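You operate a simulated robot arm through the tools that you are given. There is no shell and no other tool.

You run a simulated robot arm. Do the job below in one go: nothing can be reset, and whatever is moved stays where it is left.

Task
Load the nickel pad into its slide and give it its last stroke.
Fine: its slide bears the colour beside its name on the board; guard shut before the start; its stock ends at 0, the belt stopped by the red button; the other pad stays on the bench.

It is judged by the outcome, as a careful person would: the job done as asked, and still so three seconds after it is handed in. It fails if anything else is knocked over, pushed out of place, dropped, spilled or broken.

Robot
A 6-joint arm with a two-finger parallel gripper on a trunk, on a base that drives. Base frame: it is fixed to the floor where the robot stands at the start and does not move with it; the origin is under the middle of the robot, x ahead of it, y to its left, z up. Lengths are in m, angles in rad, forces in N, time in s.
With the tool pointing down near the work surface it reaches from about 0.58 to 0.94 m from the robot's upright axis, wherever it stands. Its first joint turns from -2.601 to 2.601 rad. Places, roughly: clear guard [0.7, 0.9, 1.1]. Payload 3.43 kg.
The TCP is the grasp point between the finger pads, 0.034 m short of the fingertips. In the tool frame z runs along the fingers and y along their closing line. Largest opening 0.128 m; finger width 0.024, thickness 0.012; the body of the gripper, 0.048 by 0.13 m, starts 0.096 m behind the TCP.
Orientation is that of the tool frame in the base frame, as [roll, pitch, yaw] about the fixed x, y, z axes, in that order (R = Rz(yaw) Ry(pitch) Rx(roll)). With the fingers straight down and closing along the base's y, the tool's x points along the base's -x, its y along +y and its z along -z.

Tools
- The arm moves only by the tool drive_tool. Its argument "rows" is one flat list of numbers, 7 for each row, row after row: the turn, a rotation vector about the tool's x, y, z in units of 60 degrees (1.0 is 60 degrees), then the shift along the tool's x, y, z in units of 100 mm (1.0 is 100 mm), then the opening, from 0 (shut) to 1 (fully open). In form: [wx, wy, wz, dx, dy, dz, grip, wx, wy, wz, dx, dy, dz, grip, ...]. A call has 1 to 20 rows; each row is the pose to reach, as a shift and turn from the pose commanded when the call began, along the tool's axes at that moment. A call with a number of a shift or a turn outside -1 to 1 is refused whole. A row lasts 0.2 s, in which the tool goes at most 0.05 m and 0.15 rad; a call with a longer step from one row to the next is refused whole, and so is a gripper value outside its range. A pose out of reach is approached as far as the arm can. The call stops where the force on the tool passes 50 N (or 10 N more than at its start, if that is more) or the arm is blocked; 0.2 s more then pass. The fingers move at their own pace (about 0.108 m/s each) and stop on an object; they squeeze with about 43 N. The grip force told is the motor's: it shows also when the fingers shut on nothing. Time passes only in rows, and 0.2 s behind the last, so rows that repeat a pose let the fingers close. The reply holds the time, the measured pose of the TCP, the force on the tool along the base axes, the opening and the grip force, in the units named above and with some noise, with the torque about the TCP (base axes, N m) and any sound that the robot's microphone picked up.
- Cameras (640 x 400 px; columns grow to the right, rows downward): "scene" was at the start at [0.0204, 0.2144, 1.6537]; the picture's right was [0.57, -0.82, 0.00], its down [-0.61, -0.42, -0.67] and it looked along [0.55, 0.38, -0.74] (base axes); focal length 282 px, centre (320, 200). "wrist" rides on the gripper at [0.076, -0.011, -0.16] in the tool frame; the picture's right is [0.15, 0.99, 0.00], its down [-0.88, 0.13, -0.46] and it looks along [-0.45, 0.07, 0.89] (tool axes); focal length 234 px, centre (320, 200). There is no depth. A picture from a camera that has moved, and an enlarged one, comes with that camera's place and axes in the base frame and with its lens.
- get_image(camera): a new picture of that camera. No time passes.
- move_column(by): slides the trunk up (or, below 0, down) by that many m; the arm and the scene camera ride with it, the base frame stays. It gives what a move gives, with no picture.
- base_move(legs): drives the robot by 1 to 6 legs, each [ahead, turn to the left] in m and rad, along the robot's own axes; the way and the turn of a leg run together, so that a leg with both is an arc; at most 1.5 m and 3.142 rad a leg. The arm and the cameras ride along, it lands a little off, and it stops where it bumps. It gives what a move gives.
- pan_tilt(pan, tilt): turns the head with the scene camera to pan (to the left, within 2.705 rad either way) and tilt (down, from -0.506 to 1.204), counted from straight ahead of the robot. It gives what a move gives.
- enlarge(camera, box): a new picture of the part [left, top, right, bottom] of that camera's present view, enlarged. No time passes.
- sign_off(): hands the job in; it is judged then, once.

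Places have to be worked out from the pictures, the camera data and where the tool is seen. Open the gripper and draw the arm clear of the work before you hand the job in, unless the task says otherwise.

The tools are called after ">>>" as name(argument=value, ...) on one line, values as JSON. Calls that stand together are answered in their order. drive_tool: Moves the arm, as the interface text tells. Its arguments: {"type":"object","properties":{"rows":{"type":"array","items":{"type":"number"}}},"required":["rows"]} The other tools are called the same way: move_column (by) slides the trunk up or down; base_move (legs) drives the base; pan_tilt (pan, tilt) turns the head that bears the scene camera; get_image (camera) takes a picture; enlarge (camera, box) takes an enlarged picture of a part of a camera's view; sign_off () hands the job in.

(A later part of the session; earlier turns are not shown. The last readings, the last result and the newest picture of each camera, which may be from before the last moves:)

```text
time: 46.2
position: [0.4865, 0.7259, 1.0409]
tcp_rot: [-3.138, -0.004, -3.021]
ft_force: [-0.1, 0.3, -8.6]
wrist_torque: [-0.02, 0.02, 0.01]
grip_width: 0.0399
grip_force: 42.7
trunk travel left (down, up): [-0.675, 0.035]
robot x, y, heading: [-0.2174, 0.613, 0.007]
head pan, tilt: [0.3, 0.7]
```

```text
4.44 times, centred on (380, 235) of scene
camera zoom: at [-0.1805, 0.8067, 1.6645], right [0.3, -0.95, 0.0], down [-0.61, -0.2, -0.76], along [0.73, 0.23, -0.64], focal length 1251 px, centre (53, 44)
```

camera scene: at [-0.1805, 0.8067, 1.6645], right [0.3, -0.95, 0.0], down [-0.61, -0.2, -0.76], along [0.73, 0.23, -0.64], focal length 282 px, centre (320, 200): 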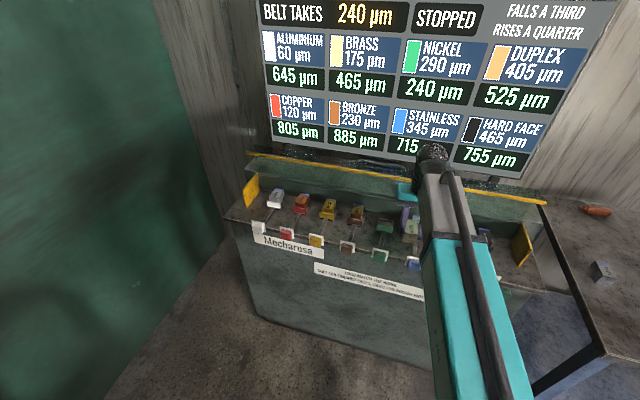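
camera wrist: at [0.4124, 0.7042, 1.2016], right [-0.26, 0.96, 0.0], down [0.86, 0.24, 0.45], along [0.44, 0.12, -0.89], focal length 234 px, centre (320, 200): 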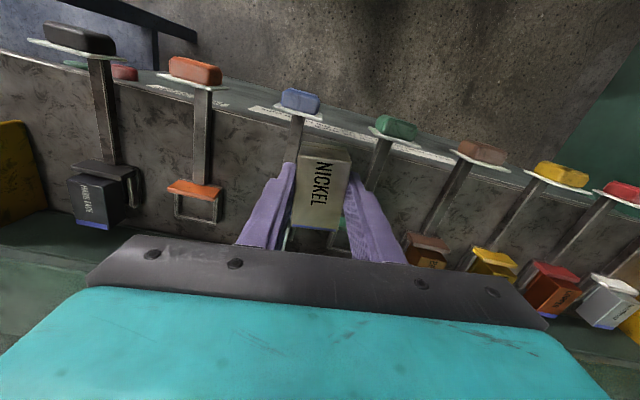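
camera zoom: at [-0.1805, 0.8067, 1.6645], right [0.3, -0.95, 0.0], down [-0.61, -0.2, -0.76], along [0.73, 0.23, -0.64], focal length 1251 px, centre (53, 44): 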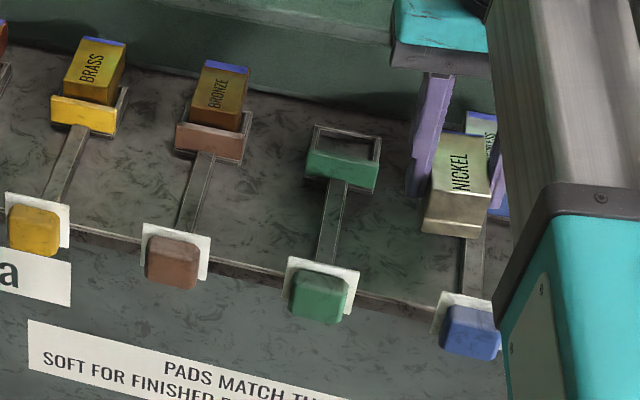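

The green cradle works out at y ≈ 0.770–0.827, far edge x ≈ 0.622, rim z ≈ 0.923, knob at (0.433, 0.796, 0.932), slides along x. I zoom more on the loaded pads to learn exactly how a pad sits.

>>> enlarge(camera="scene", box=[315, 195, 365, 230])

>>> enlarge(camera="scene", box=[365, 205, 415, 240])

>>> enlarge(camera="wrist", box=[60, 150, 160, 240])

>>> enlarge(camera="wrist", box=[280, 130, 360, 250])

```text
11.43 times, centred on (340, 212) of scene
camera zoom: at [-0.1805, 0.8067, 1.6645], right [0.3, -0.95, 0.0], down [-0.61, -0.2, -0.76], along [0.73, 0.23, -0.64], focal length 3218 px, centre (91, 57)
```

zoom: 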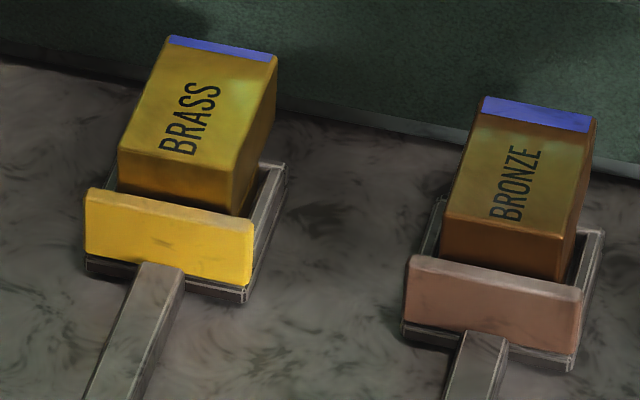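

```text
11.43 times, centred on (390, 222) of scene
camera zoom: at [-0.1805, 0.8067, 1.6645], right [0.3, -0.95, 0.0], down [-0.61, -0.2, -0.76], along [0.73, 0.23, -0.64], focal length 3218 px, centre (-480, -57)
```

zoom: 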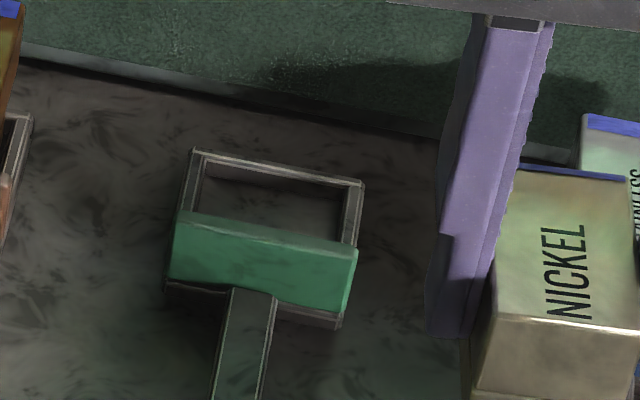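

```text
4.44 times, centred on (110, 195) of wrist
camera zoom: at [0.4124, 0.7042, 1.2016], right [-0.26, 0.96, 0.0], down [0.86, 0.24, 0.45], along [0.44, 0.12, -0.89], focal length 1041 px, centre (1253, 222)
```

zoom: 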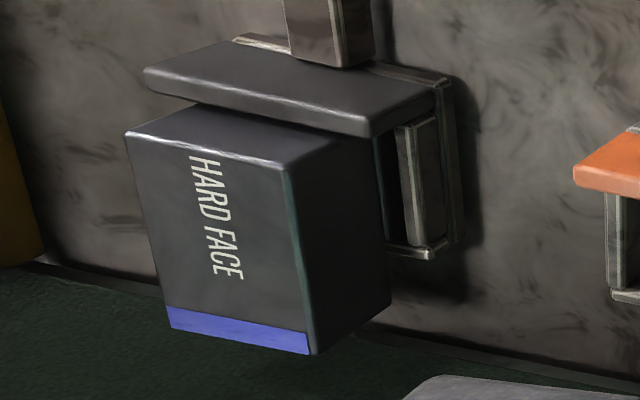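

```text
3.33 times, centred on (320, 190) of wrist
camera zoom: at [0.4124, 0.7042, 1.2016], right [-0.26, 0.96, 0.0], down [0.86, 0.24, 0.45], along [0.44, 0.12, -0.89], focal length 781 px, centre (320, 233)
```

zoom: 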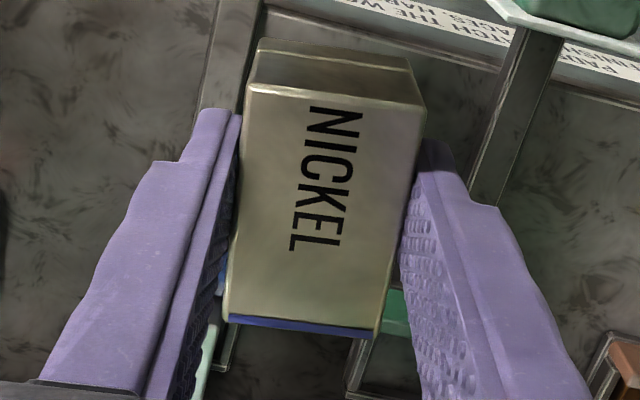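

Green cradle inside: y 0.777–0.822, x about 0.571 (plate) to 0.619; the pad's foot (about 41 mm) fits in it with the near end at x ≈ 0.575, i.e. TCP about (0.603, 0.799). The guard's bar is at roughly x 0.70, z 1.045. I move above the cradle, squaring the tool to the slide.

>>> drive_tool(rows=[0, 0, 0.02, -0.1, 0.05, 0, 0, 0, 0, 0.05, -0.3, 0.15, 0, 0, 0, 0, 0.08, -0.5, 0.3, 0, 0, 0, 0, 0.114, -0.75, 0.45, 0, 0, 0, 0, 0.114, -0.95, 0.586, 0, 0])

>>> get_image(camera="wrist")

>>> get_image(camera="scene")

```text
time: 47.4
position: [0.5748, 0.7941, 1.0397]
tcp_rot: [-3.138, -0.003, -3.14]
ft_force: [-0.7, 0.7, -8.6]
wrist_torque: [0.04, 0.0, 0.01]
grip_width: 0.04
grip_force: 43.2
trunk travel left (down, up): [-0.675, 0.035]
robot x, y, heading: [-0.212, 0.6139, 0.011]
head pan, tilt: [0.3, 0.7]
```

```text
taken
camera wrist: at [0.499, 0.7845, 1.2008], right [-0.15, 0.99, 0.0], down [0.88, 0.13, 0.45], along [0.45, 0.06, -0.89], focal length 234 px, centre (320, 200)
```

wrist: 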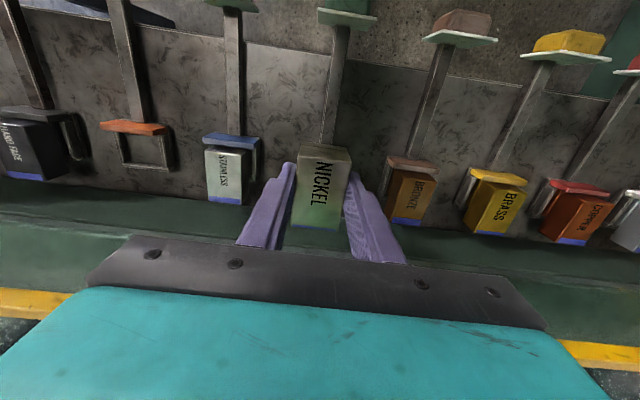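

```text
taken
camera scene: at [-0.1802, 0.8072, 1.6644], right [0.3, -0.95, 0.0], down [-0.61, -0.2, -0.76], along [0.73, 0.23, -0.64], focal length 282 px, centre (320, 200)
```

scene: 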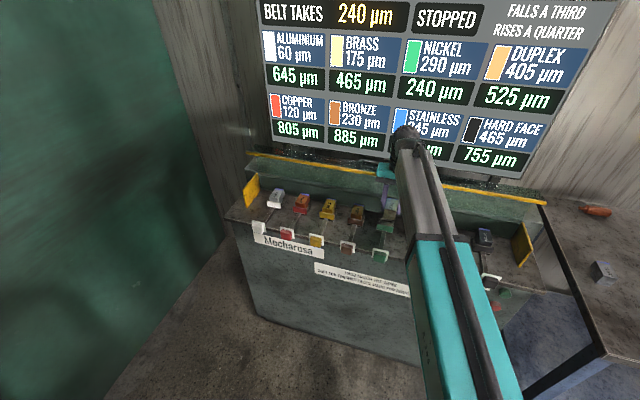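

Now I zoom on the stainless and bronze pads and on the nickel from here, to compare positions.

>>> enlarge(camera="wrist", box=[190, 120, 290, 220])

>>> enlarge(camera="wrist", box=[360, 140, 460, 240])

>>> enlarge(camera="scene", box=[345, 180, 425, 260])

```text
4.00 times, centred on (240, 170) of wrist
camera zoom: at [0.499, 0.7845, 1.2008], right [-0.15, 0.99, 0.0], down [0.88, 0.13, 0.45], along [0.45, 0.06, -0.89], focal length 937 px, centre (640, 320)
```

zoom: 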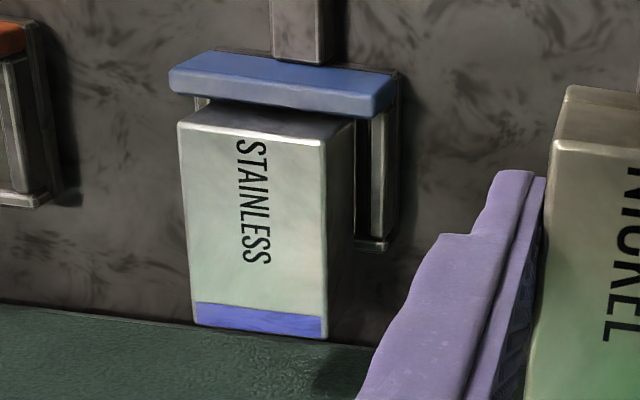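

```text
4.00 times, centred on (410, 190) of wrist
camera zoom: at [0.499, 0.7845, 1.2008], right [-0.15, 0.99, 0.0], down [0.88, 0.13, 0.45], along [0.45, 0.06, -0.89], focal length 937 px, centre (-40, 240)
```

zoom: 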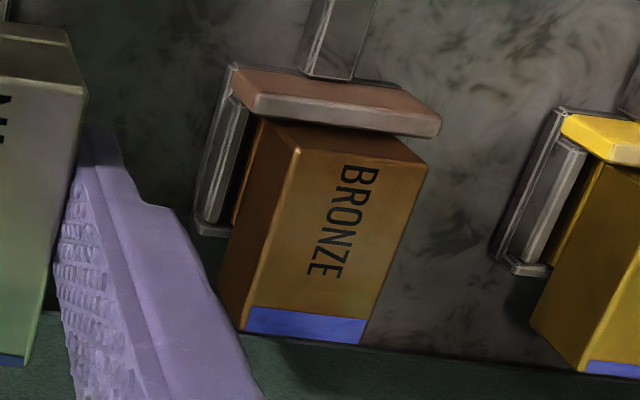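

```text
5.00 times, centred on (385, 220) of scene
camera zoom: at [-0.1802, 0.8072, 1.6644], right [0.3, -0.95, 0.0], down [-0.61, -0.2, -0.76], along [0.73, 0.23, -0.64], focal length 1408 px, centre (-5, 100)
```

zoom: 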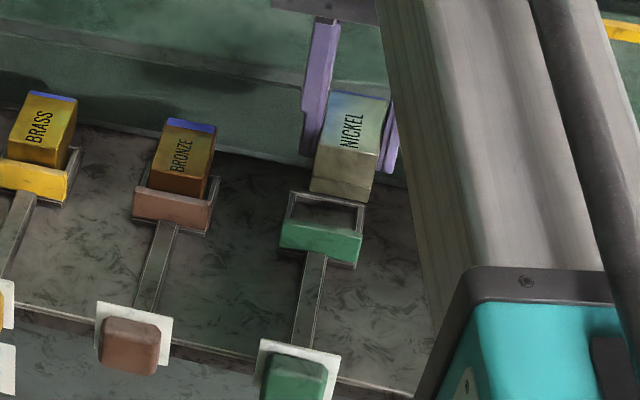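

Loaded pads sit with near ends at x ≈ 0.58 and tops z ≈ 0.952; green cradle centre is y ≈ 0.800. I move to TCP (0.606, 0.800) and lower to just above the rim, then check alignment.

>>> drive_tool(rows=[0, 0, 0, -0.15, 0.03, 0, 0, 0, 0, 0, -0.31, 0.06, 0.0, 0, 0, 0, 0, -0.31, 0.06, 0.2, 0, 0, 0, 0, -0.31, 0.06, 0.4, 0, 0, 0, 0, -0.31, 0.06, 0.6, 0])

>>> enlarge(camera="scene", box=[355, 190, 415, 240])

>>> enlarge(camera="wrist", box=[220, 90, 420, 250])

```text
time: 48.2
position: [0.5993, 0.8014, 1.0412]
tcp_rot: [-3.141, 0.01, -3.138]
ft_force: [-15.1, -5.3, 33.2]
wrist_torque: [0.44, -1.89, 0.87]
grip_width: 0.0398
grip_force: 43.3
trunk travel left (down, up): [-0.675, 0.035]
robot x, y, heading: [-0.2196, 0.6119, 0.009]
head pan, tilt: [0.3, 0.7]
stopped in row 3: the force on the tool passed its limit at 68 N (the readings are from after the stop); the commanded pose is now the measured one
```

```text
8.00 times, centred on (385, 215) of scene
camera zoom: at [-0.1878, 0.8049, 1.6656], right [0.3, -0.95, 0.0], down [-0.61, -0.19, -0.77], along [0.73, 0.23, -0.64], focal length 2252 px, centre (-200, 80)
```

zoom: 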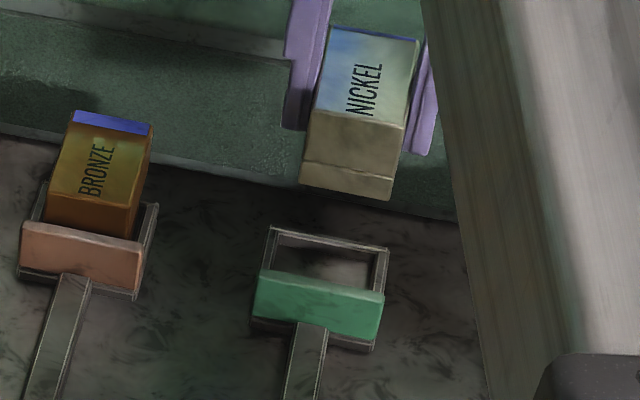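

```text
2.50 times, centred on (320, 170) of wrist
camera zoom: at [0.5225, 0.7882, 1.2007], right [-0.15, 0.99, 0.0], down [0.88, 0.13, 0.46], along [0.46, 0.07, -0.89], focal length 585 px, centre (320, 275)
```

zoom: 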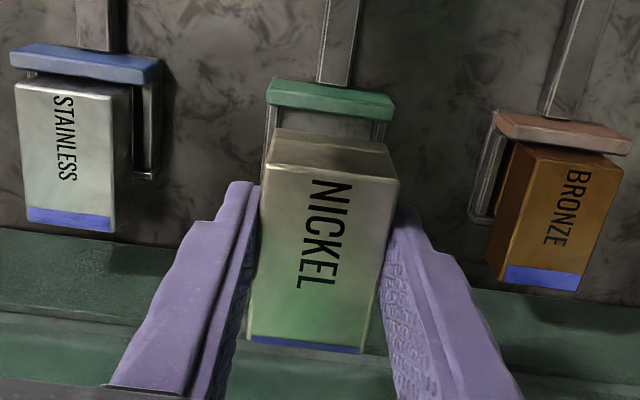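

The tool met something while going down, most likely the clear guard's front bar, which must reach further forward than I judged. I back off up and toward the robot, keeping the grip.

>>> drive_tool(rows=[0, 0, 0, 0.1, 0, -0.05, 0, 0, 0, 0, 0.3, 0, -0.05, 0, 0, 0, 0, 0.5, 0, -0.05, 0])

>>> get_image(camera="scene")

>>> enlarge(camera="scene", box=[235, 130, 555, 290])

>>> get_image(camera="wrist")

```text
time: 49.0
position: [0.5546, 0.8016, 1.0373]
tcp_rot: [-3.14, 0.003, -3.14]
ft_force: [0.2, 0.4, -8.5]
wrist_torque: [-0.01, 0.01, 0.04]
grip_width: 0.0399
grip_force: 42.5
trunk travel left (down, up): [-0.675, 0.035]
robot x, y, heading: [-0.2185, 0.6166, 0.008]
head pan, tilt: [0.3, 0.7]
```

```text
taken
camera scene: at [-0.1807, 0.8069, 1.6643], right [0.3, -0.95, 0.0], down [-0.61, -0.2, -0.76], along [0.73, 0.23, -0.64], focal length 282 px, centre (320, 200)
```

scene: 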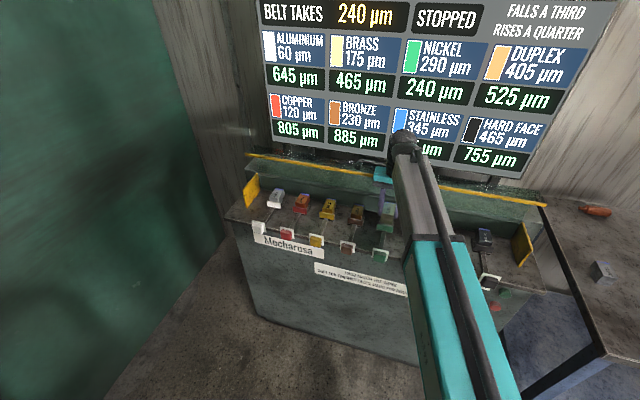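

```text
2.00 times, centred on (395, 210) of scene
camera zoom: at [-0.1807, 0.8069, 1.6643], right [0.3, -0.95, 0.0], down [-0.61, -0.2, -0.76], along [0.73, 0.23, -0.64], focal length 563 px, centre (170, 180)
```

zoom: 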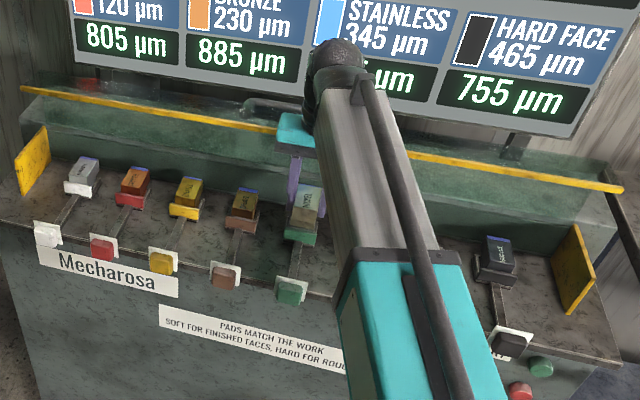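

```text
taken
camera wrist: at [0.4778, 0.7903, 1.1967], right [-0.15, 0.99, 0.0], down [0.88, 0.13, 0.46], along [0.45, 0.07, -0.89], focal length 234 px, centre (320, 200)
```

wrist: 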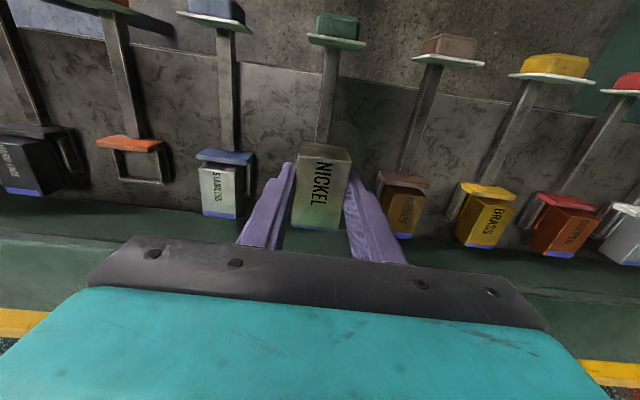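

The bar triangulates well to x ≈ 0.60, z ≈ 1.13, overhanging the cradles, so a vertical gripper cannot get under it. I'll set the pad on the free deck strip between the green and blue rods, and regrip it with the tool leaning back 30°. First I move above that strip.

>>> drive_tool(rows=[0, 0, 0, 0.13, -0.2, 0, 0, 0, 0, 0, 0.26, -0.4, 0, 0, 0, 0, 0, 0.396, -0.586, 0, 0, 0, 0, 0, 0.396, -0.586, 0.2, 0, 0, 0, 0, 0.396, -0.586, 0.4, 0, 0, 0, 0, 0.396, -0.586, 0.5, 0])

>>> get_image(camera="wrist")

>>> get_image(camera="scene")

```text
time: 50.4
position: [0.5165, 0.7437, 0.9877]
tcp_rot: [-3.139, 0.003, -3.14]
ft_force: [-0.1, 0.5, -7.7]
wrist_torque: [-0.03, 0.03, 0.02]
grip_width: 0.0398
grip_force: 43.5
trunk travel left (down, up): [-0.675, 0.035]
robot x, y, heading: [-0.2154, 0.6164, 0.012]
head pan, tilt: [0.3, 0.7]
```

```text
taken
camera wrist: at [0.4395, 0.7307, 1.1471], right [-0.15, 0.99, 0.0], down [0.88, 0.13, 0.46], along [0.45, 0.07, -0.89], focal length 234 px, centre (320, 200)
```

wrist: 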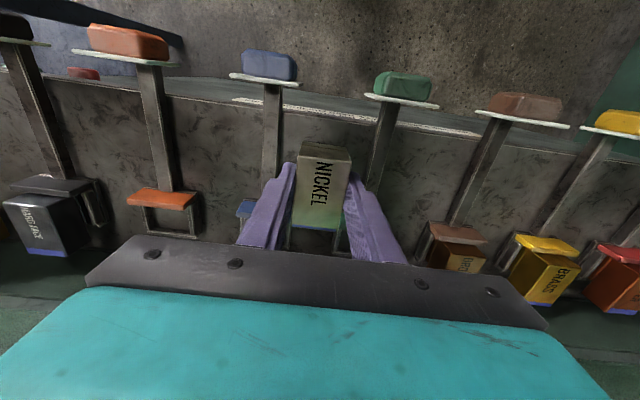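

```text
taken
camera scene: at [-0.1806, 0.8068, 1.6645], right [0.3, -0.95, 0.0], down [-0.61, -0.2, -0.76], along [0.73, 0.23, -0.64], focal length 282 px, centre (320, 200)
```

scene: 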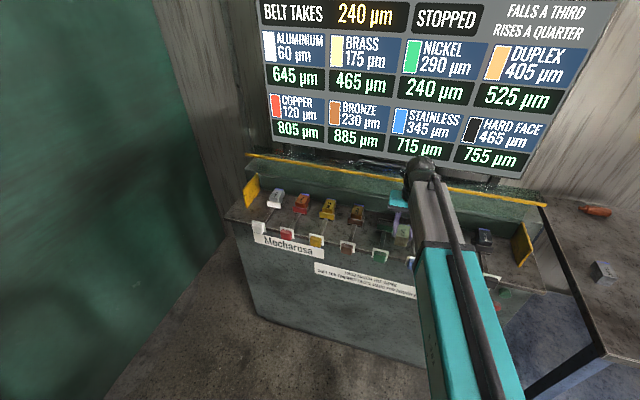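

I zoom to confirm the strip under the pad is free.

>>> enlarge(camera="wrist", box=[220, 60, 440, 260])

>>> enlarge(camera="scene", box=[365, 200, 435, 270])

```text
2.00 times, centred on (330, 160) of wrist
camera zoom: at [0.4395, 0.7307, 1.1471], right [-0.15, 0.99, 0.0], down [0.88, 0.13, 0.46], along [0.45, 0.07, -0.89], focal length 468 px, centre (300, 280)
```

zoom: 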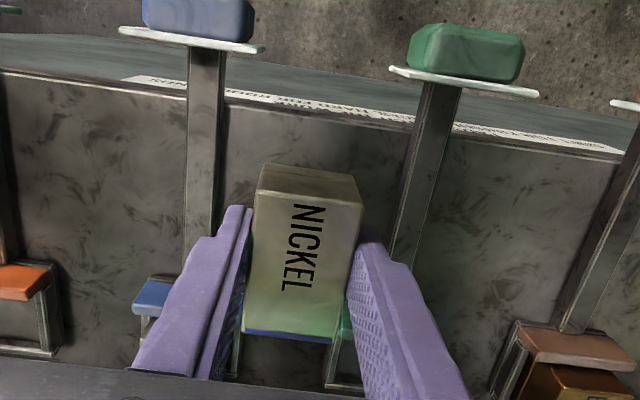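

```text
5.71 times, centred on (400, 235) of scene
camera zoom: at [-0.1806, 0.8068, 1.6645], right [0.3, -0.95, 0.0], down [-0.61, -0.2, -0.76], along [0.73, 0.23, -0.64], focal length 1609 px, centre (-137, 0)
```

zoom: 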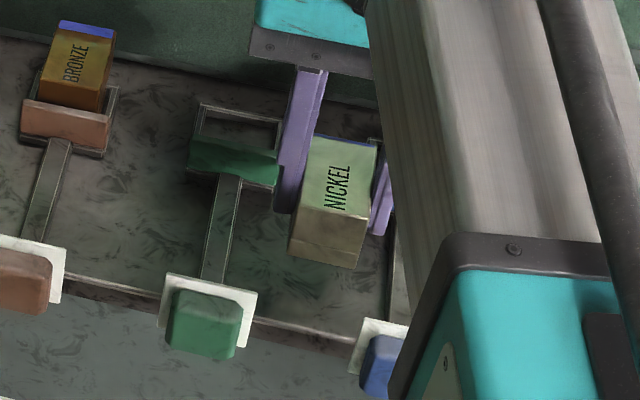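

The strip is free, rods at y 0.694 and 0.797. I lower most of the way.

>>> drive_tool(rows=[0, 0, 0, 0, 0.01, 0.15, 0, 0, 0, 0, 0, 0.01, 0.25, 0, 0, 0, 0, 0, 0.01, 0.3, 0])

>>> drive_tool(rows=[0, 0, 0, 0, 0, 0.02, 0, 0, 0, 0, 0, 0, 0.04, 0])

```text
time: 51.2
position: [0.5167, 0.7436, 0.9568]
tcp_rot: [-3.139, 0.005, -3.14]
ft_force: [0.1, 0.2, -8.5]
wrist_torque: [-0.01, -0.01, -0.03]
grip_width: 0.0399
grip_force: 42.9
trunk travel left (down, up): [-0.675, 0.035]
robot x, y, heading: [-0.2189, 0.6109, 0.007]
head pan, tilt: [0.3, 0.7]
```

```text
time: 51.8
position: [0.515, 0.7434, 0.9541]
tcp_rot: [-3.14, 0.002, -3.139]
ft_force: [-0.7, -0.2, -8.3]
wrist_torque: [0.01, 0.0, -0.02]
grip_width: 0.04
grip_force: 42.5
trunk travel left (down, up): [-0.675, 0.035]
robot x, y, heading: [-0.2159, 0.6143, 0.007]
head pan, tilt: [0.3, 0.7]
```

No contact yet at TCP z 0.954; I keep lowering in small steps until the weight comes off.

>>> drive_tool(rows=[0, 0, 0, 0, 0, 0.02, 0, 0, 0, 0, 0, 0, 0.04, 0])

>>> drive_tool(rows=[0, 0, 0, 0, 0, 0.02, 0, 0, 0, 0, 0, 0, 0.03, 0])

>>> drive_tool(rows=[0, 0, 0, 0, 0, 0.02, 0, 0, 0, 0, 0, 0, 0.03, 0])

```text
time: 52.4
position: [0.5157, 0.7439, 0.9504]
tcp_rot: [-3.14, 0.005, -3.14]
ft_force: [0.6, -0.3, -7.5]
wrist_torque: [-0.02, 0.0, 0.02]
grip_width: 0.0398
grip_force: 42.5
trunk travel left (down, up): [-0.675, 0.035]
robot x, y, heading: [-0.2188, 0.6136, 0.01]
head pan, tilt: [0.3, 0.7]
```

```text
time: 53.0
position: [0.515, 0.7438, 0.9473]
tcp_rot: [-3.139, 0.004, -3.139]
ft_force: [0.6, -0.1, -7.3]
wrist_torque: [0.02, 0.0, -0.01]
grip_width: 0.04
grip_force: 42.5
trunk travel left (down, up): [-0.675, 0.035]
robot x, y, heading: [-0.2132, 0.6127, 0.01]
head pan, tilt: [0.3, 0.7]
```

```text
time: 53.6
position: [0.5162, 0.744, 0.9456]
tcp_rot: [3.141, 0.008, -3.14]
ft_force: [3.2, 0.2, 10.5]
wrist_torque: [0.13, 0.35, -0.03]
grip_width: 0.0399
grip_force: 43.3
trunk travel left (down, up): [-0.675, 0.035]
robot x, y, heading: [-0.2163, 0.6136, 0.004]
head pan, tilt: [0.3, 0.7]
```

Contact: the pad is on the deck (deck ≈ 0.905). I open to 51 mm and rise straight up.

>>> drive_tool(rows=[0, 0, 0, 0, 0, -0.01, 0.4, 0, 0, 0, 0, 0, -0.01, 0.4, 0, 0, 0, 0, 0, -0.15, 0.4, 0, 0, 0, 0, 0, -0.4, 0.4, 0, 0, 0, 0, 0, -0.8, 0.4, 0, 0, 0, 0, 0, -1.0, 0.4])

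>>> get_image(camera="wrist")

>>> enlarge(camera="scene", box=[365, 200, 435, 270])

```text
time: 55.0
position: [0.5163, 0.7431, 1.0442]
tcp_rot: [-3.139, 0.005, -3.139]
ft_force: [-0.3, 0.2, 0.5]
wrist_torque: [-0.01, 0.04, -0.01]
grip_width: 0.0509
grip_force: 0.1
trunk travel left (down, up): [-0.675, 0.035]
robot x, y, heading: [-0.2165, 0.6147, 0.016]
head pan, tilt: [0.3, 0.7]
```

```text
taken
camera wrist: at [0.4384, 0.7322, 1.2045], right [-0.15, 0.99, 0.0], down [0.88, 0.13, 0.46], along [0.45, 0.07, -0.89], focal length 234 px, centre (320, 200)
```

wrist: 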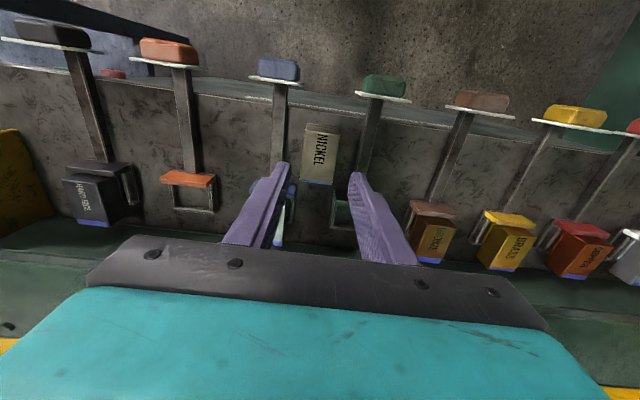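

```text
5.71 times, centred on (400, 235) of scene
camera zoom: at [-0.1818, 0.8067, 1.6645], right [0.3, -0.95, 0.0], down [-0.61, -0.2, -0.77], along [0.73, 0.23, -0.64], focal length 1609 px, centre (-137, 0)
```

zoom: 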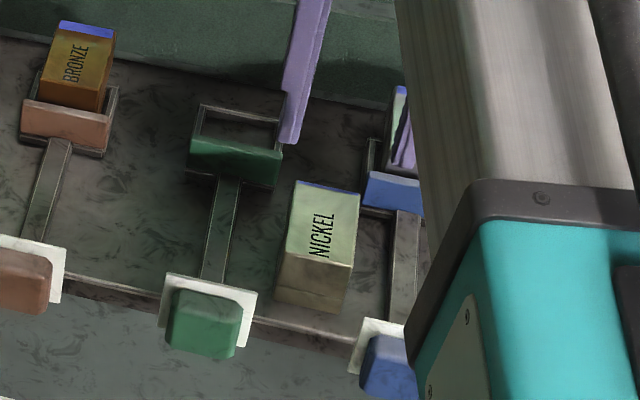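

The pad stands squarely on the deck. Now I lean the tool back 30° (fingers pointing forward and down).

>>> drive_tool(rows=[0, -0.125, 0, 0, 0, -0.05, 0.4, 0, -0.25, 0, 0, 0, -0.1, 0.4, 0, -0.375, 0, 0, 0, -0.1, 0.4, 0, -0.5, 0, 0, 0, -0.1, 0.4])

>>> get_image(camera="wrist")

>>> get_image(camera="scene")

```text
time: 56.0
position: [0.5153, 0.7429, 1.0548]
tcp_rot: [-3.141, 0.53, -3.139]
ft_force: [-0.3, 0.1, -0.5]
wrist_torque: [0.0, 0.01, 0.0]
grip_width: 0.0512
grip_force: 0.1
trunk travel left (down, up): [-0.675, 0.035]
robot x, y, heading: [-0.2111, 0.6164, 0.011]
head pan, tilt: [0.3, 0.7]
```

```text
taken
camera wrist: at [0.3683, 0.7318, 1.1549], right [-0.13, 0.99, -0.08], down [0.53, 0.13, 0.84], along [0.84, 0.07, -0.54], focal length 234 px, centre (320, 200)
```

wrist: 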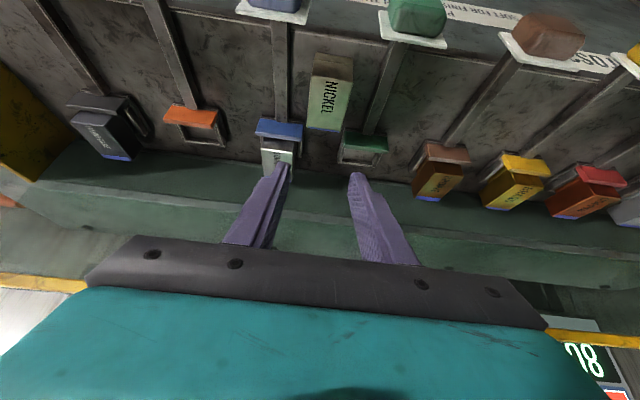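

```text
taken
camera scene: at [-0.1819, 0.8068, 1.6646], right [0.3, -0.95, 0.0], down [-0.61, -0.2, -0.77], along [0.73, 0.23, -0.64], focal length 282 px, centre (320, 200)
```

scene: 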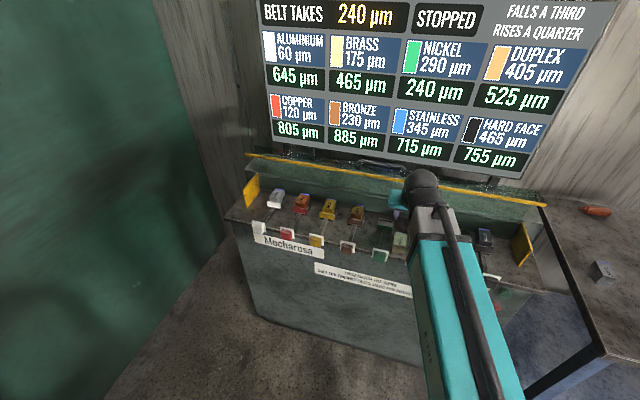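

The tilt is 0.53 rad and clear. I zoom to check where the pad lies in this view.

>>> enlarge(camera="wrist", box=[240, 30, 420, 180])

```text
2.67 times, centred on (330, 105) of wrist
camera zoom: at [0.3683, 0.7318, 1.1549], right [-0.13, 0.99, -0.08], down [0.53, 0.13, 0.84], along [0.84, 0.07, -0.54], focal length 624 px, centre (293, 453)
```

zoom: 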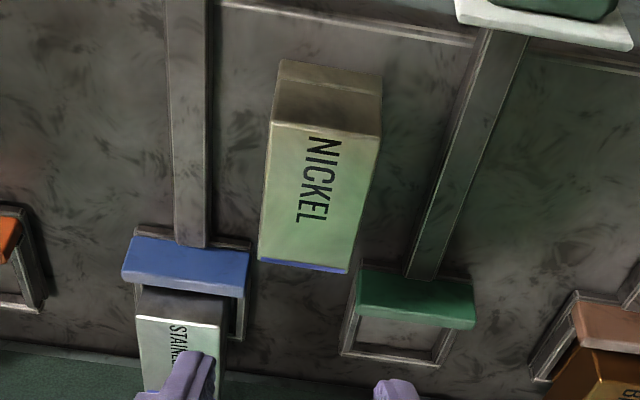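

The pad's top spans x 0.487–0.547, y 0.724–0.762, square to the slide. I descend with the leaned tool to TCP ≈ (0.509, 0.743, 0.949) and close fully.

>>> drive_tool(rows=[0, 0, 0, 0.19, 0, 0.26, 0.4, 0, 0, 0, 0.382, 0, 0.527, 0.4, 0, 0, 0, 0.485, 0, 0.704, 0.4, 0, 0, 0, 0.589, 0, 0.881, 0.4])

>>> enlarge(camera="wrist", box=[220, 80, 420, 250])

>>> enlarge(camera="scene", box=[365, 180, 445, 270])

```text
time: 57.0
position: [0.5091, 0.7427, 0.9497]
tcp_rot: [3.141, 0.528, -3.14]
ft_force: [1.4, -0.4, 0.3]
wrist_torque: [-0.02, 0.02, -0.02]
grip_width: 0.0512
grip_force: 0.1
trunk travel left (down, up): [-0.675, 0.035]
robot x, y, heading: [-0.2173, 0.6157, 0.005]
head pan, tilt: [0.3, 0.7]
```

```text
2.35 times, centred on (320, 165) of wrist
camera zoom: at [0.3623, 0.7318, 1.0493], right [-0.13, 0.99, -0.07], down [0.53, 0.13, 0.84], along [0.84, 0.07, -0.54], focal length 551 px, centre (320, 282)
```

zoom: 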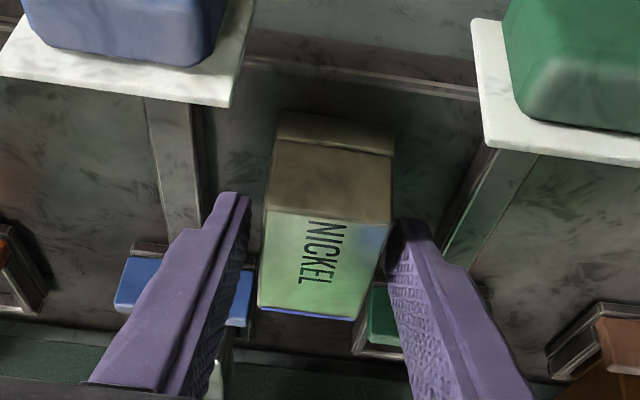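

```text
4.44 times, centred on (405, 225) of scene
camera zoom: at [-0.1816, 0.8068, 1.6646], right [0.3, -0.95, 0.0], down [-0.61, -0.2, -0.76], along [0.73, 0.23, -0.64], focal length 1251 px, centre (-58, 89)
```

zoom: 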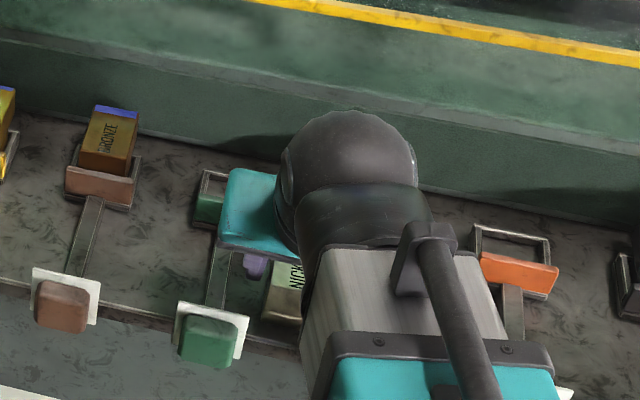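

The fingers straddle the pad well. I close.

>>> drive_tool(rows=[0, 0, 0, 0, 0, 0, 0.2, 0, 0, 0, 0, 0, 0, 0, 0, 0, 0, 0, 0, 0, 0, 0, 0, 0, 0, 0, 0, 0, 0, 0, 0, 0, 0, 0, 0])

>>> drive_tool(rows=[0, 0, 0, -0.01, 0, -0.02, 0, 0, 0, 0, -0.03, 0, -0.05, 0, 0, 0, 0, -0.05, 0, -0.086, 0, 0, 0, 0, -0.08, 0, -0.137, 0, 0, 0, 0, -0.1, 0, -0.172, 0])

>>> enlarge(camera="wrist", box=[220, 80, 420, 250])

```text
time: 58.2
position: [0.507, 0.7443, 0.9513]
tcp_rot: [-3.14, 0.527, -3.14]
ft_force: [1.2, -0.9, 0.8]
wrist_torque: [0.13, -0.17, -0.02]
grip_width: 0.0397
grip_force: 43.0
trunk travel left (down, up): [-0.675, 0.035]
robot x, y, heading: [-0.2123, 0.6115, 0.011]
head pan, tilt: [0.3, 0.7]
```

```text
time: 59.4
position: [0.5082, 0.7446, 0.9688]
tcp_rot: [-3.138, 0.528, -3.139]
ft_force: [0.4, -1.0, -8.4]
wrist_torque: [0.02, 0.05, 0.02]
grip_width: 0.0398
grip_force: 43.1
trunk travel left (down, up): [-0.675, 0.035]
robot x, y, heading: [-0.2162, 0.615, 0.009]
head pan, tilt: [0.3, 0.7]
```

```text
2.35 times, centred on (320, 165) of wrist
camera zoom: at [0.3625, 0.7319, 1.069], right [-0.13, 0.99, -0.07], down [0.53, 0.13, 0.84], along [0.84, 0.07, -0.54], focal length 551 px, centre (320, 282)
```

zoom: 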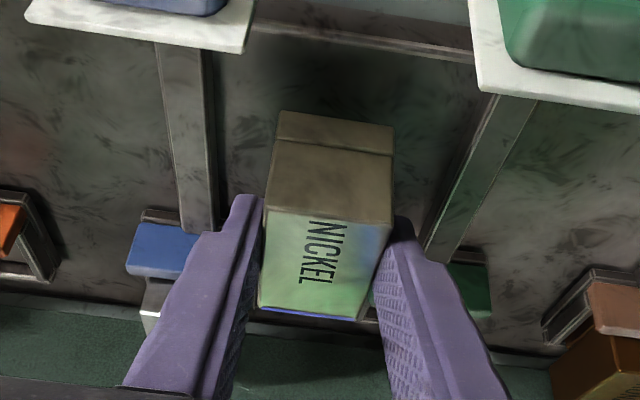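

Held again with the full weight. I lift clear of the green plate's top and move over the cradle, slipping beneath the guard bar.

>>> drive_tool(rows=[0, 0, 0, -0.05, 0, -0.08, 0, 0, 0, 0, -0.1, 0, -0.17, 0, 0, 0, 0, -0.15, 0, -0.25, 0, 0, 0, 0, -0.2, 0, -0.34, 0])

>>> drive_tool(rows=[0, 0, 0, -0.08, 0.1, 0.05, 0, 0, 0, 0, -0.25, 0.25, 0.15, 0, 0, 0, 0, -0.4, 0.4, 0.235, 0, 0, 0, 0, -0.518, 0.555, 0.303, 0])

>>> enlarge(camera="wrist", box=[220, 60, 460, 260])

>>> get_image(camera="scene")

```text
time: 60.4
position: [0.5095, 0.743, 1.0079]
tcp_rot: [-3.14, 0.527, -3.141]
ft_force: [0.2, 0.1, -9.0]
wrist_torque: [0.03, 0.08, -0.01]
grip_width: 0.0396
grip_force: 43.3
trunk travel left (down, up): [-0.675, 0.035]
robot x, y, heading: [-0.2116, 0.6127, 0.009]
head pan, tilt: [0.3, 0.7]
```

```text
time: 61.4
position: [0.5691, 0.8007, 1.0071]
tcp_rot: [-3.141, 0.527, -3.138]
ft_force: [-0.5, 0.7, -9.4]
wrist_torque: [0.02, 0.06, -0.01]
grip_width: 0.0397
grip_force: 42.8
trunk travel left (down, up): [-0.675, 0.035]
robot x, y, heading: [-0.2191, 0.6128, 0.007]
head pan, tilt: [0.3, 0.7]
```

```text
2.00 times, centred on (340, 160) of wrist
camera zoom: at [0.4234, 0.7887, 1.1077], right [-0.13, 0.99, -0.07], down [0.53, 0.13, 0.84], along [0.84, 0.07, -0.54], focal length 468 px, centre (280, 280)
```

zoom: 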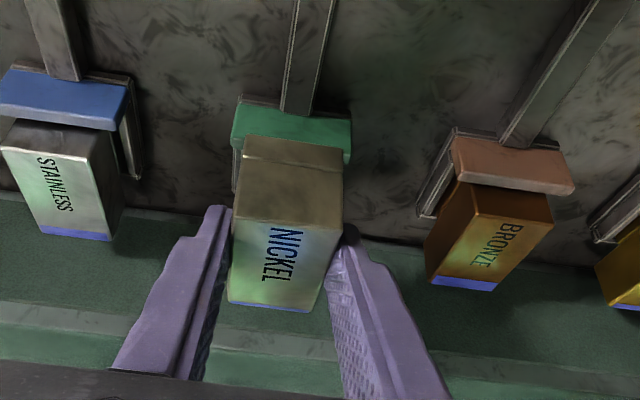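

```text
taken
camera scene: at [-0.1804, 0.8073, 1.6644], right [0.3, -0.95, 0.0], down [-0.61, -0.2, -0.76], along [0.73, 0.23, -0.64], focal length 282 px, centre (320, 200)
```

scene: 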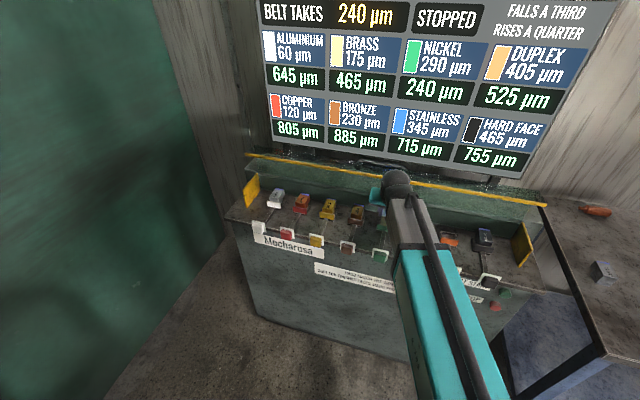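

I shift 29 mm further in and take a look before lowering.

>>> drive_tool(rows=[0, 0, 0, -0.12, 0, 0.07, 0, 0, 0, 0, -0.25, 0, 0.147, 0, 0, 0, 0, -0.2, 0, 0.233, 0])

>>> enlarge(camera="wrist", box=[220, 60, 460, 260])

>>> enlarge(camera="wrist", box=[290, 90, 390, 190])

>>> enlarge(camera="scene", box=[345, 190, 415, 260])

```text
time: 62.2
position: [0.5988, 0.7999, 0.998]
tcp_rot: [-3.141, 0.526, -3.141]
ft_force: [0.0, 0.3, -8.7]
wrist_torque: [-0.01, 0.08, -0.01]
grip_width: 0.0397
grip_force: 43.3
trunk travel left (down, up): [-0.675, 0.035]
robot x, y, heading: [-0.2187, 0.6121, 0.009]
head pan, tilt: [0.3, 0.7]
```

```text
2.00 times, centred on (340, 160) of wrist
camera zoom: at [0.452, 0.7875, 1.0972], right [-0.13, 0.99, -0.07], down [0.53, 0.13, 0.84], along [0.84, 0.07, -0.54], focal length 468 px, centre (280, 280)
```

zoom: 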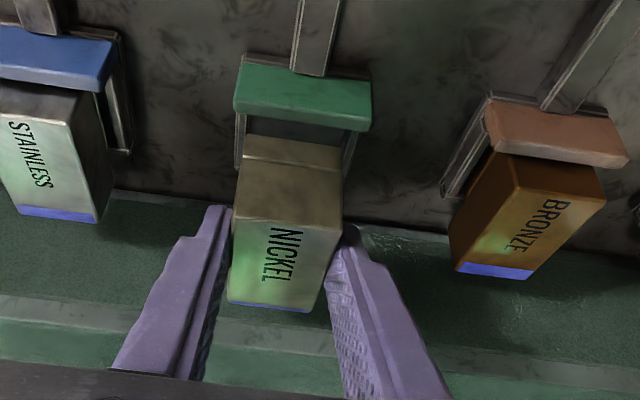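

```text
4.00 times, centred on (340, 140) of wrist
camera zoom: at [0.452, 0.7875, 1.0972], right [-0.13, 0.99, -0.07], down [0.53, 0.13, 0.84], along [0.84, 0.07, -0.54], focal length 937 px, centre (240, 440)
```

zoom: 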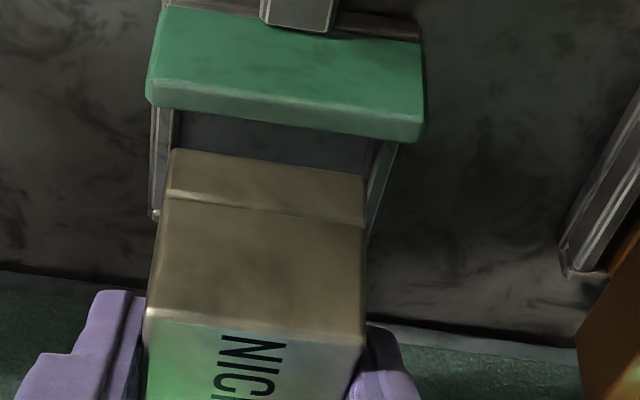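

```text
5.71 times, centred on (380, 225) of scene
camera zoom: at [-0.1805, 0.807, 1.6645], right [0.3, -0.95, 0.0], down [-0.61, -0.2, -0.76], along [0.73, 0.23, -0.64], focal length 1609 px, centre (-23, 57)
```

zoom: 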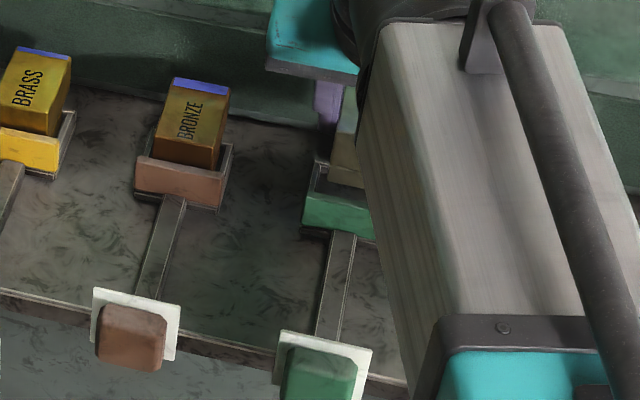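

Measured here: pad foot near end x 0.5755, centre y 0.7985; cradle centre y 0.8015, plate back x 0.570. I shift +3 mm in y and lower toward the cradle.

>>> drive_tool(rows=[0, 0, 0, 0, 0.03, 0, 0, 0, 0, 0, 0.06, 0.03, 0.104, 0, 0, 0, 0, 0.12, 0.03, 0.207, 0, 0, 0, 0, 0.151, 0.03, 0.259, 0])

>>> enlarge(camera="wrist", box=[270, 70, 390, 200])

```text
time: 63.1
position: [0.6024, 0.803, 0.9875]
tcp_rot: [3.139, 0.558, -3.139]
ft_force: [0.1, -0.4, 30.5]
wrist_torque: [-0.52, 0.85, -0.16]
grip_width: 0.0394
grip_force: 43.1
trunk travel left (down, up): [-0.675, 0.035]
robot x, y, heading: [-0.2141, 0.6148, 0.011]
head pan, tilt: [0.3, 0.7]
stopped in row 4: the force on the tool passed its limit at 56 N (the readings are from after the stop); the commanded pose is now the measured one
```

```text
3.08 times, centred on (330, 135) of wrist
camera zoom: at [0.4536, 0.7901, 1.0838], right [-0.13, 0.99, -0.08], down [0.51, 0.13, 0.85], along [0.85, 0.07, -0.52], focal length 720 px, centre (289, 400)
```

zoom: 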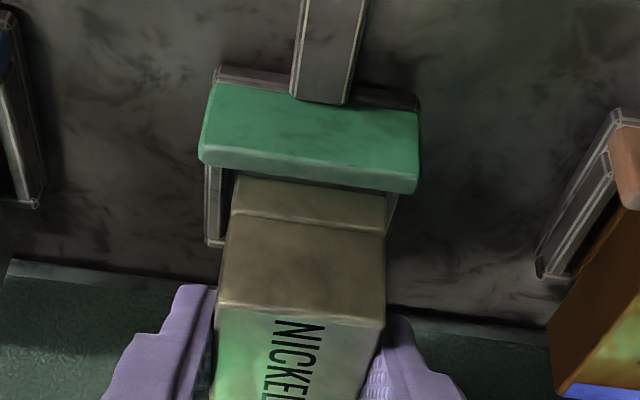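

Contact came at the coloured plate's top: the pad's near edge sat slightly over it. I lift a bit, restore the 30° lean, and look again.

>>> drive_tool(rows=[0, 0.0, 0, -0.04, 0, -0.064, 0, 0, 0.03, 0, -0.08, 0, -0.127, 0, 0, 0.03, 0, -0.08, 0, -0.127, 0])

>>> enlarge(camera="wrist", box=[220, 60, 460, 260])

>>> enlarge(camera="wrist", box=[270, 90, 390, 200])

```text
time: 63.9
position: [0.6008, 0.8027, 0.9954]
tcp_rot: [-3.141, 0.513, -3.138]
ft_force: [0.3, -0.1, -7.5]
wrist_torque: [0.01, 0.05, 0.01]
grip_width: 0.0397
grip_force: 42.4
trunk travel left (down, up): [-0.675, 0.035]
robot x, y, heading: [-0.2164, 0.613, 0.011]
head pan, tilt: [0.3, 0.7]
```

```text
2.00 times, centred on (340, 160) of wrist
camera zoom: at [0.4573, 0.7911, 1.0976], right [-0.13, 0.99, -0.07], down [0.54, 0.13, 0.83], along [0.83, 0.07, -0.56], focal length 468 px, centre (280, 280)
```

zoom: 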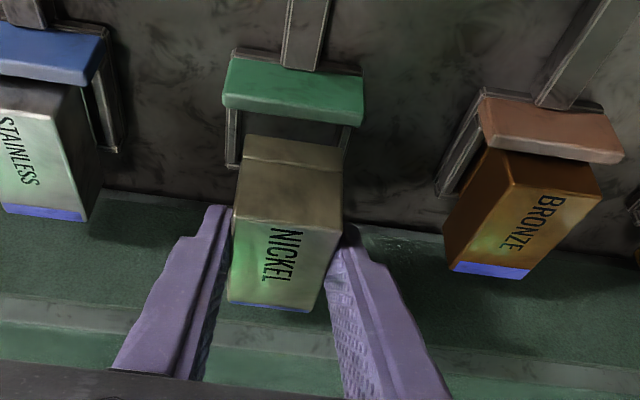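

```text
3.64 times, centred on (330, 145) of wrist
camera zoom: at [0.4573, 0.7911, 1.0976], right [-0.13, 0.99, -0.07], down [0.54, 0.13, 0.83], along [0.83, 0.07, -0.56], focal length 852 px, centre (284, 400)
```

zoom: 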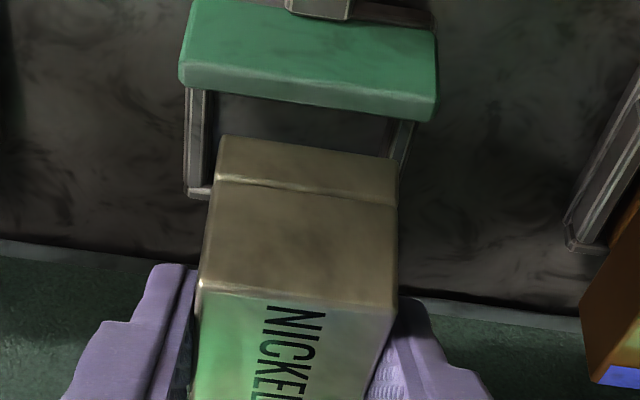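

The pad is unchanged in the grip and centred in y (0.802). Loaded pads sit about 7–9 mm beyond their plate's edge while mine is about 6 mm; I nudge 3 mm further in, level it, and lower in small steps.

>>> drive_tool(rows=[0, -0.0134, 0, -0.026, 0, 0.015, 0, 0, -0.0134, 0, -0.015, 0, 0.034, 0, 0, -0.0134, 0, -0.005, 0, 0.051, 0, 0, -0.0134, 0, 0.005, 0, 0.068, 0])

>>> drive_tool(rows=[0, 0, 0, 0.01, 0, 0.017, 0, 0, 0, 0, 0.02, 0, 0.034, 0])

```text
time: 64.9
position: [0.6043, 0.8032, 0.9906]
tcp_rot: [3.138, 0.526, -3.14]
ft_force: [0.0, 0.4, -9.5]
wrist_torque: [0.0, 0.06, -0.01]
grip_width: 0.0399
grip_force: 42.7
trunk travel left (down, up): [-0.675, 0.035]
robot x, y, heading: [-0.2164, 0.6144, 0.008]
head pan, tilt: [0.3, 0.7]
```

```text
time: 65.5
position: [0.6054, 0.8035, 0.9856]
tcp_rot: [3.139, 0.527, -3.136]
ft_force: [0.6, -0.3, -8.2]
wrist_torque: [-0.02, 0.05, -0.01]
grip_width: 0.0398
grip_force: 43.0
trunk travel left (down, up): [-0.675, 0.035]
robot x, y, heading: [-0.2147, 0.6126, 0.01]
head pan, tilt: [0.3, 0.7]
```

No contact now at 0.9856. I continue down in small steps.

>>> drive_tool(rows=[0, 0, 0, 0.01, 0, 0.017, 0, 0, 0, 0, 0.02, 0, 0.034, 0])

>>> drive_tool(rows=[0, 0, 0, 0.01, 0, 0.017, 0, 0, 0, 0, 0.02, 0, 0.034, 0])

>>> enlarge(camera="wrist", box=[270, 70, 390, 190])

```text
time: 66.1
position: [0.6035, 0.8033, 0.9826]
tcp_rot: [3.141, 0.526, -3.137]
ft_force: [-1.0, -1.0, -8.7]
wrist_torque: [-0.01, 0.05, 0.01]
grip_width: 0.0398
grip_force: 42.8
trunk travel left (down, up): [-0.675, 0.035]
robot x, y, heading: [-0.2162, 0.615, 0.01]
head pan, tilt: [0.3, 0.7]
```

```text
time: 66.7
position: [0.6037, 0.8037, 0.9786]
tcp_rot: [3.139, 0.527, -3.138]
ft_force: [-1.2, 0.1, -8.7]
wrist_torque: [-0.01, 0.08, 0.02]
grip_width: 0.0395
grip_force: 42.4
trunk travel left (down, up): [-0.675, 0.035]
robot x, y, heading: [-0.2156, 0.6145, 0.002]
head pan, tilt: [0.3, 0.7]
```

```text
3.33 times, centred on (330, 130) of wrist
camera zoom: at [0.4585, 0.7911, 1.0785], right [-0.13, 0.99, -0.07], down [0.53, 0.13, 0.84], along [0.84, 0.07, -0.54], focal length 781 px, centre (287, 433)
```

zoom: 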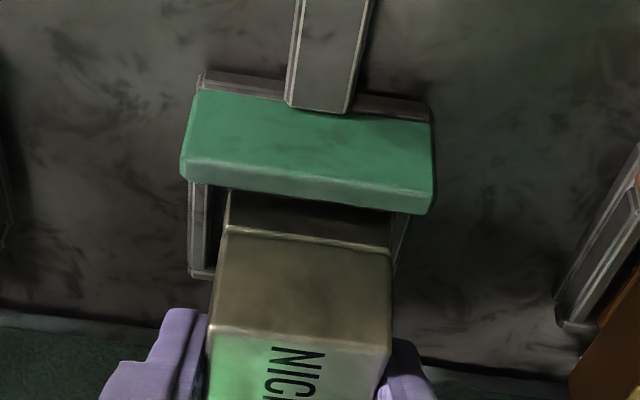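

The foot is now behind the plate and nearly centred (1.5 mm to the left). I correct that and keep lowering.

>>> drive_tool(rows=[0, 0, 0, 0.01, -0.015, 0.017, 0, 0, 0, 0, 0.025, -0.015, 0.043, 0, 0, 0, 0, 0.04, -0.015, 0.069, 0])

>>> drive_tool(rows=[0, 0, 0, 0.01, 0, 0.017, 0, 0, 0, 0, 0.02, 0, 0.034, 0])

>>> drive_tool(rows=[0, 0, 0, 0.01, 0, 0.017, 0, 0, 0, 0, 0.015, 0, 0.026, 0])

```text
time: 67.5
position: [0.6041, 0.8016, 0.9703]
tcp_rot: [3.139, 0.529, -3.139]
ft_force: [-0.6, -0.6, -8.6]
wrist_torque: [0.0, 0.08, -0.01]
grip_width: 0.0395
grip_force: 43.5
trunk travel left (down, up): [-0.675, 0.035]
robot x, y, heading: [-0.2151, 0.6146, 0.007]
head pan, tilt: [0.3, 0.7]
```

```text
time: 68.1
position: [0.6043, 0.8014, 0.9702]
tcp_rot: [3.14, 0.534, -3.139]
ft_force: [-0.1, 1.1, 10.0]
wrist_torque: [-0.34, -0.29, -0.02]
grip_width: 0.0397
grip_force: 43.2
trunk travel left (down, up): [-0.675, 0.035]
robot x, y, heading: [-0.2162, 0.6128, 0.011]
head pan, tilt: [0.3, 0.7]
```

```text
time: 68.7
position: [0.6028, 0.8018, 0.9698]
tcp_rot: [3.138, 0.541, -3.14]
ft_force: [2.9, 2.4, 37.2]
wrist_torque: [-0.49, -0.98, 0.05]
grip_width: 0.0398
grip_force: 42.6
trunk travel left (down, up): [-0.675, 0.035]
robot x, y, heading: [-0.2192, 0.6128, 0.005]
head pan, tilt: [0.3, 0.7]
```

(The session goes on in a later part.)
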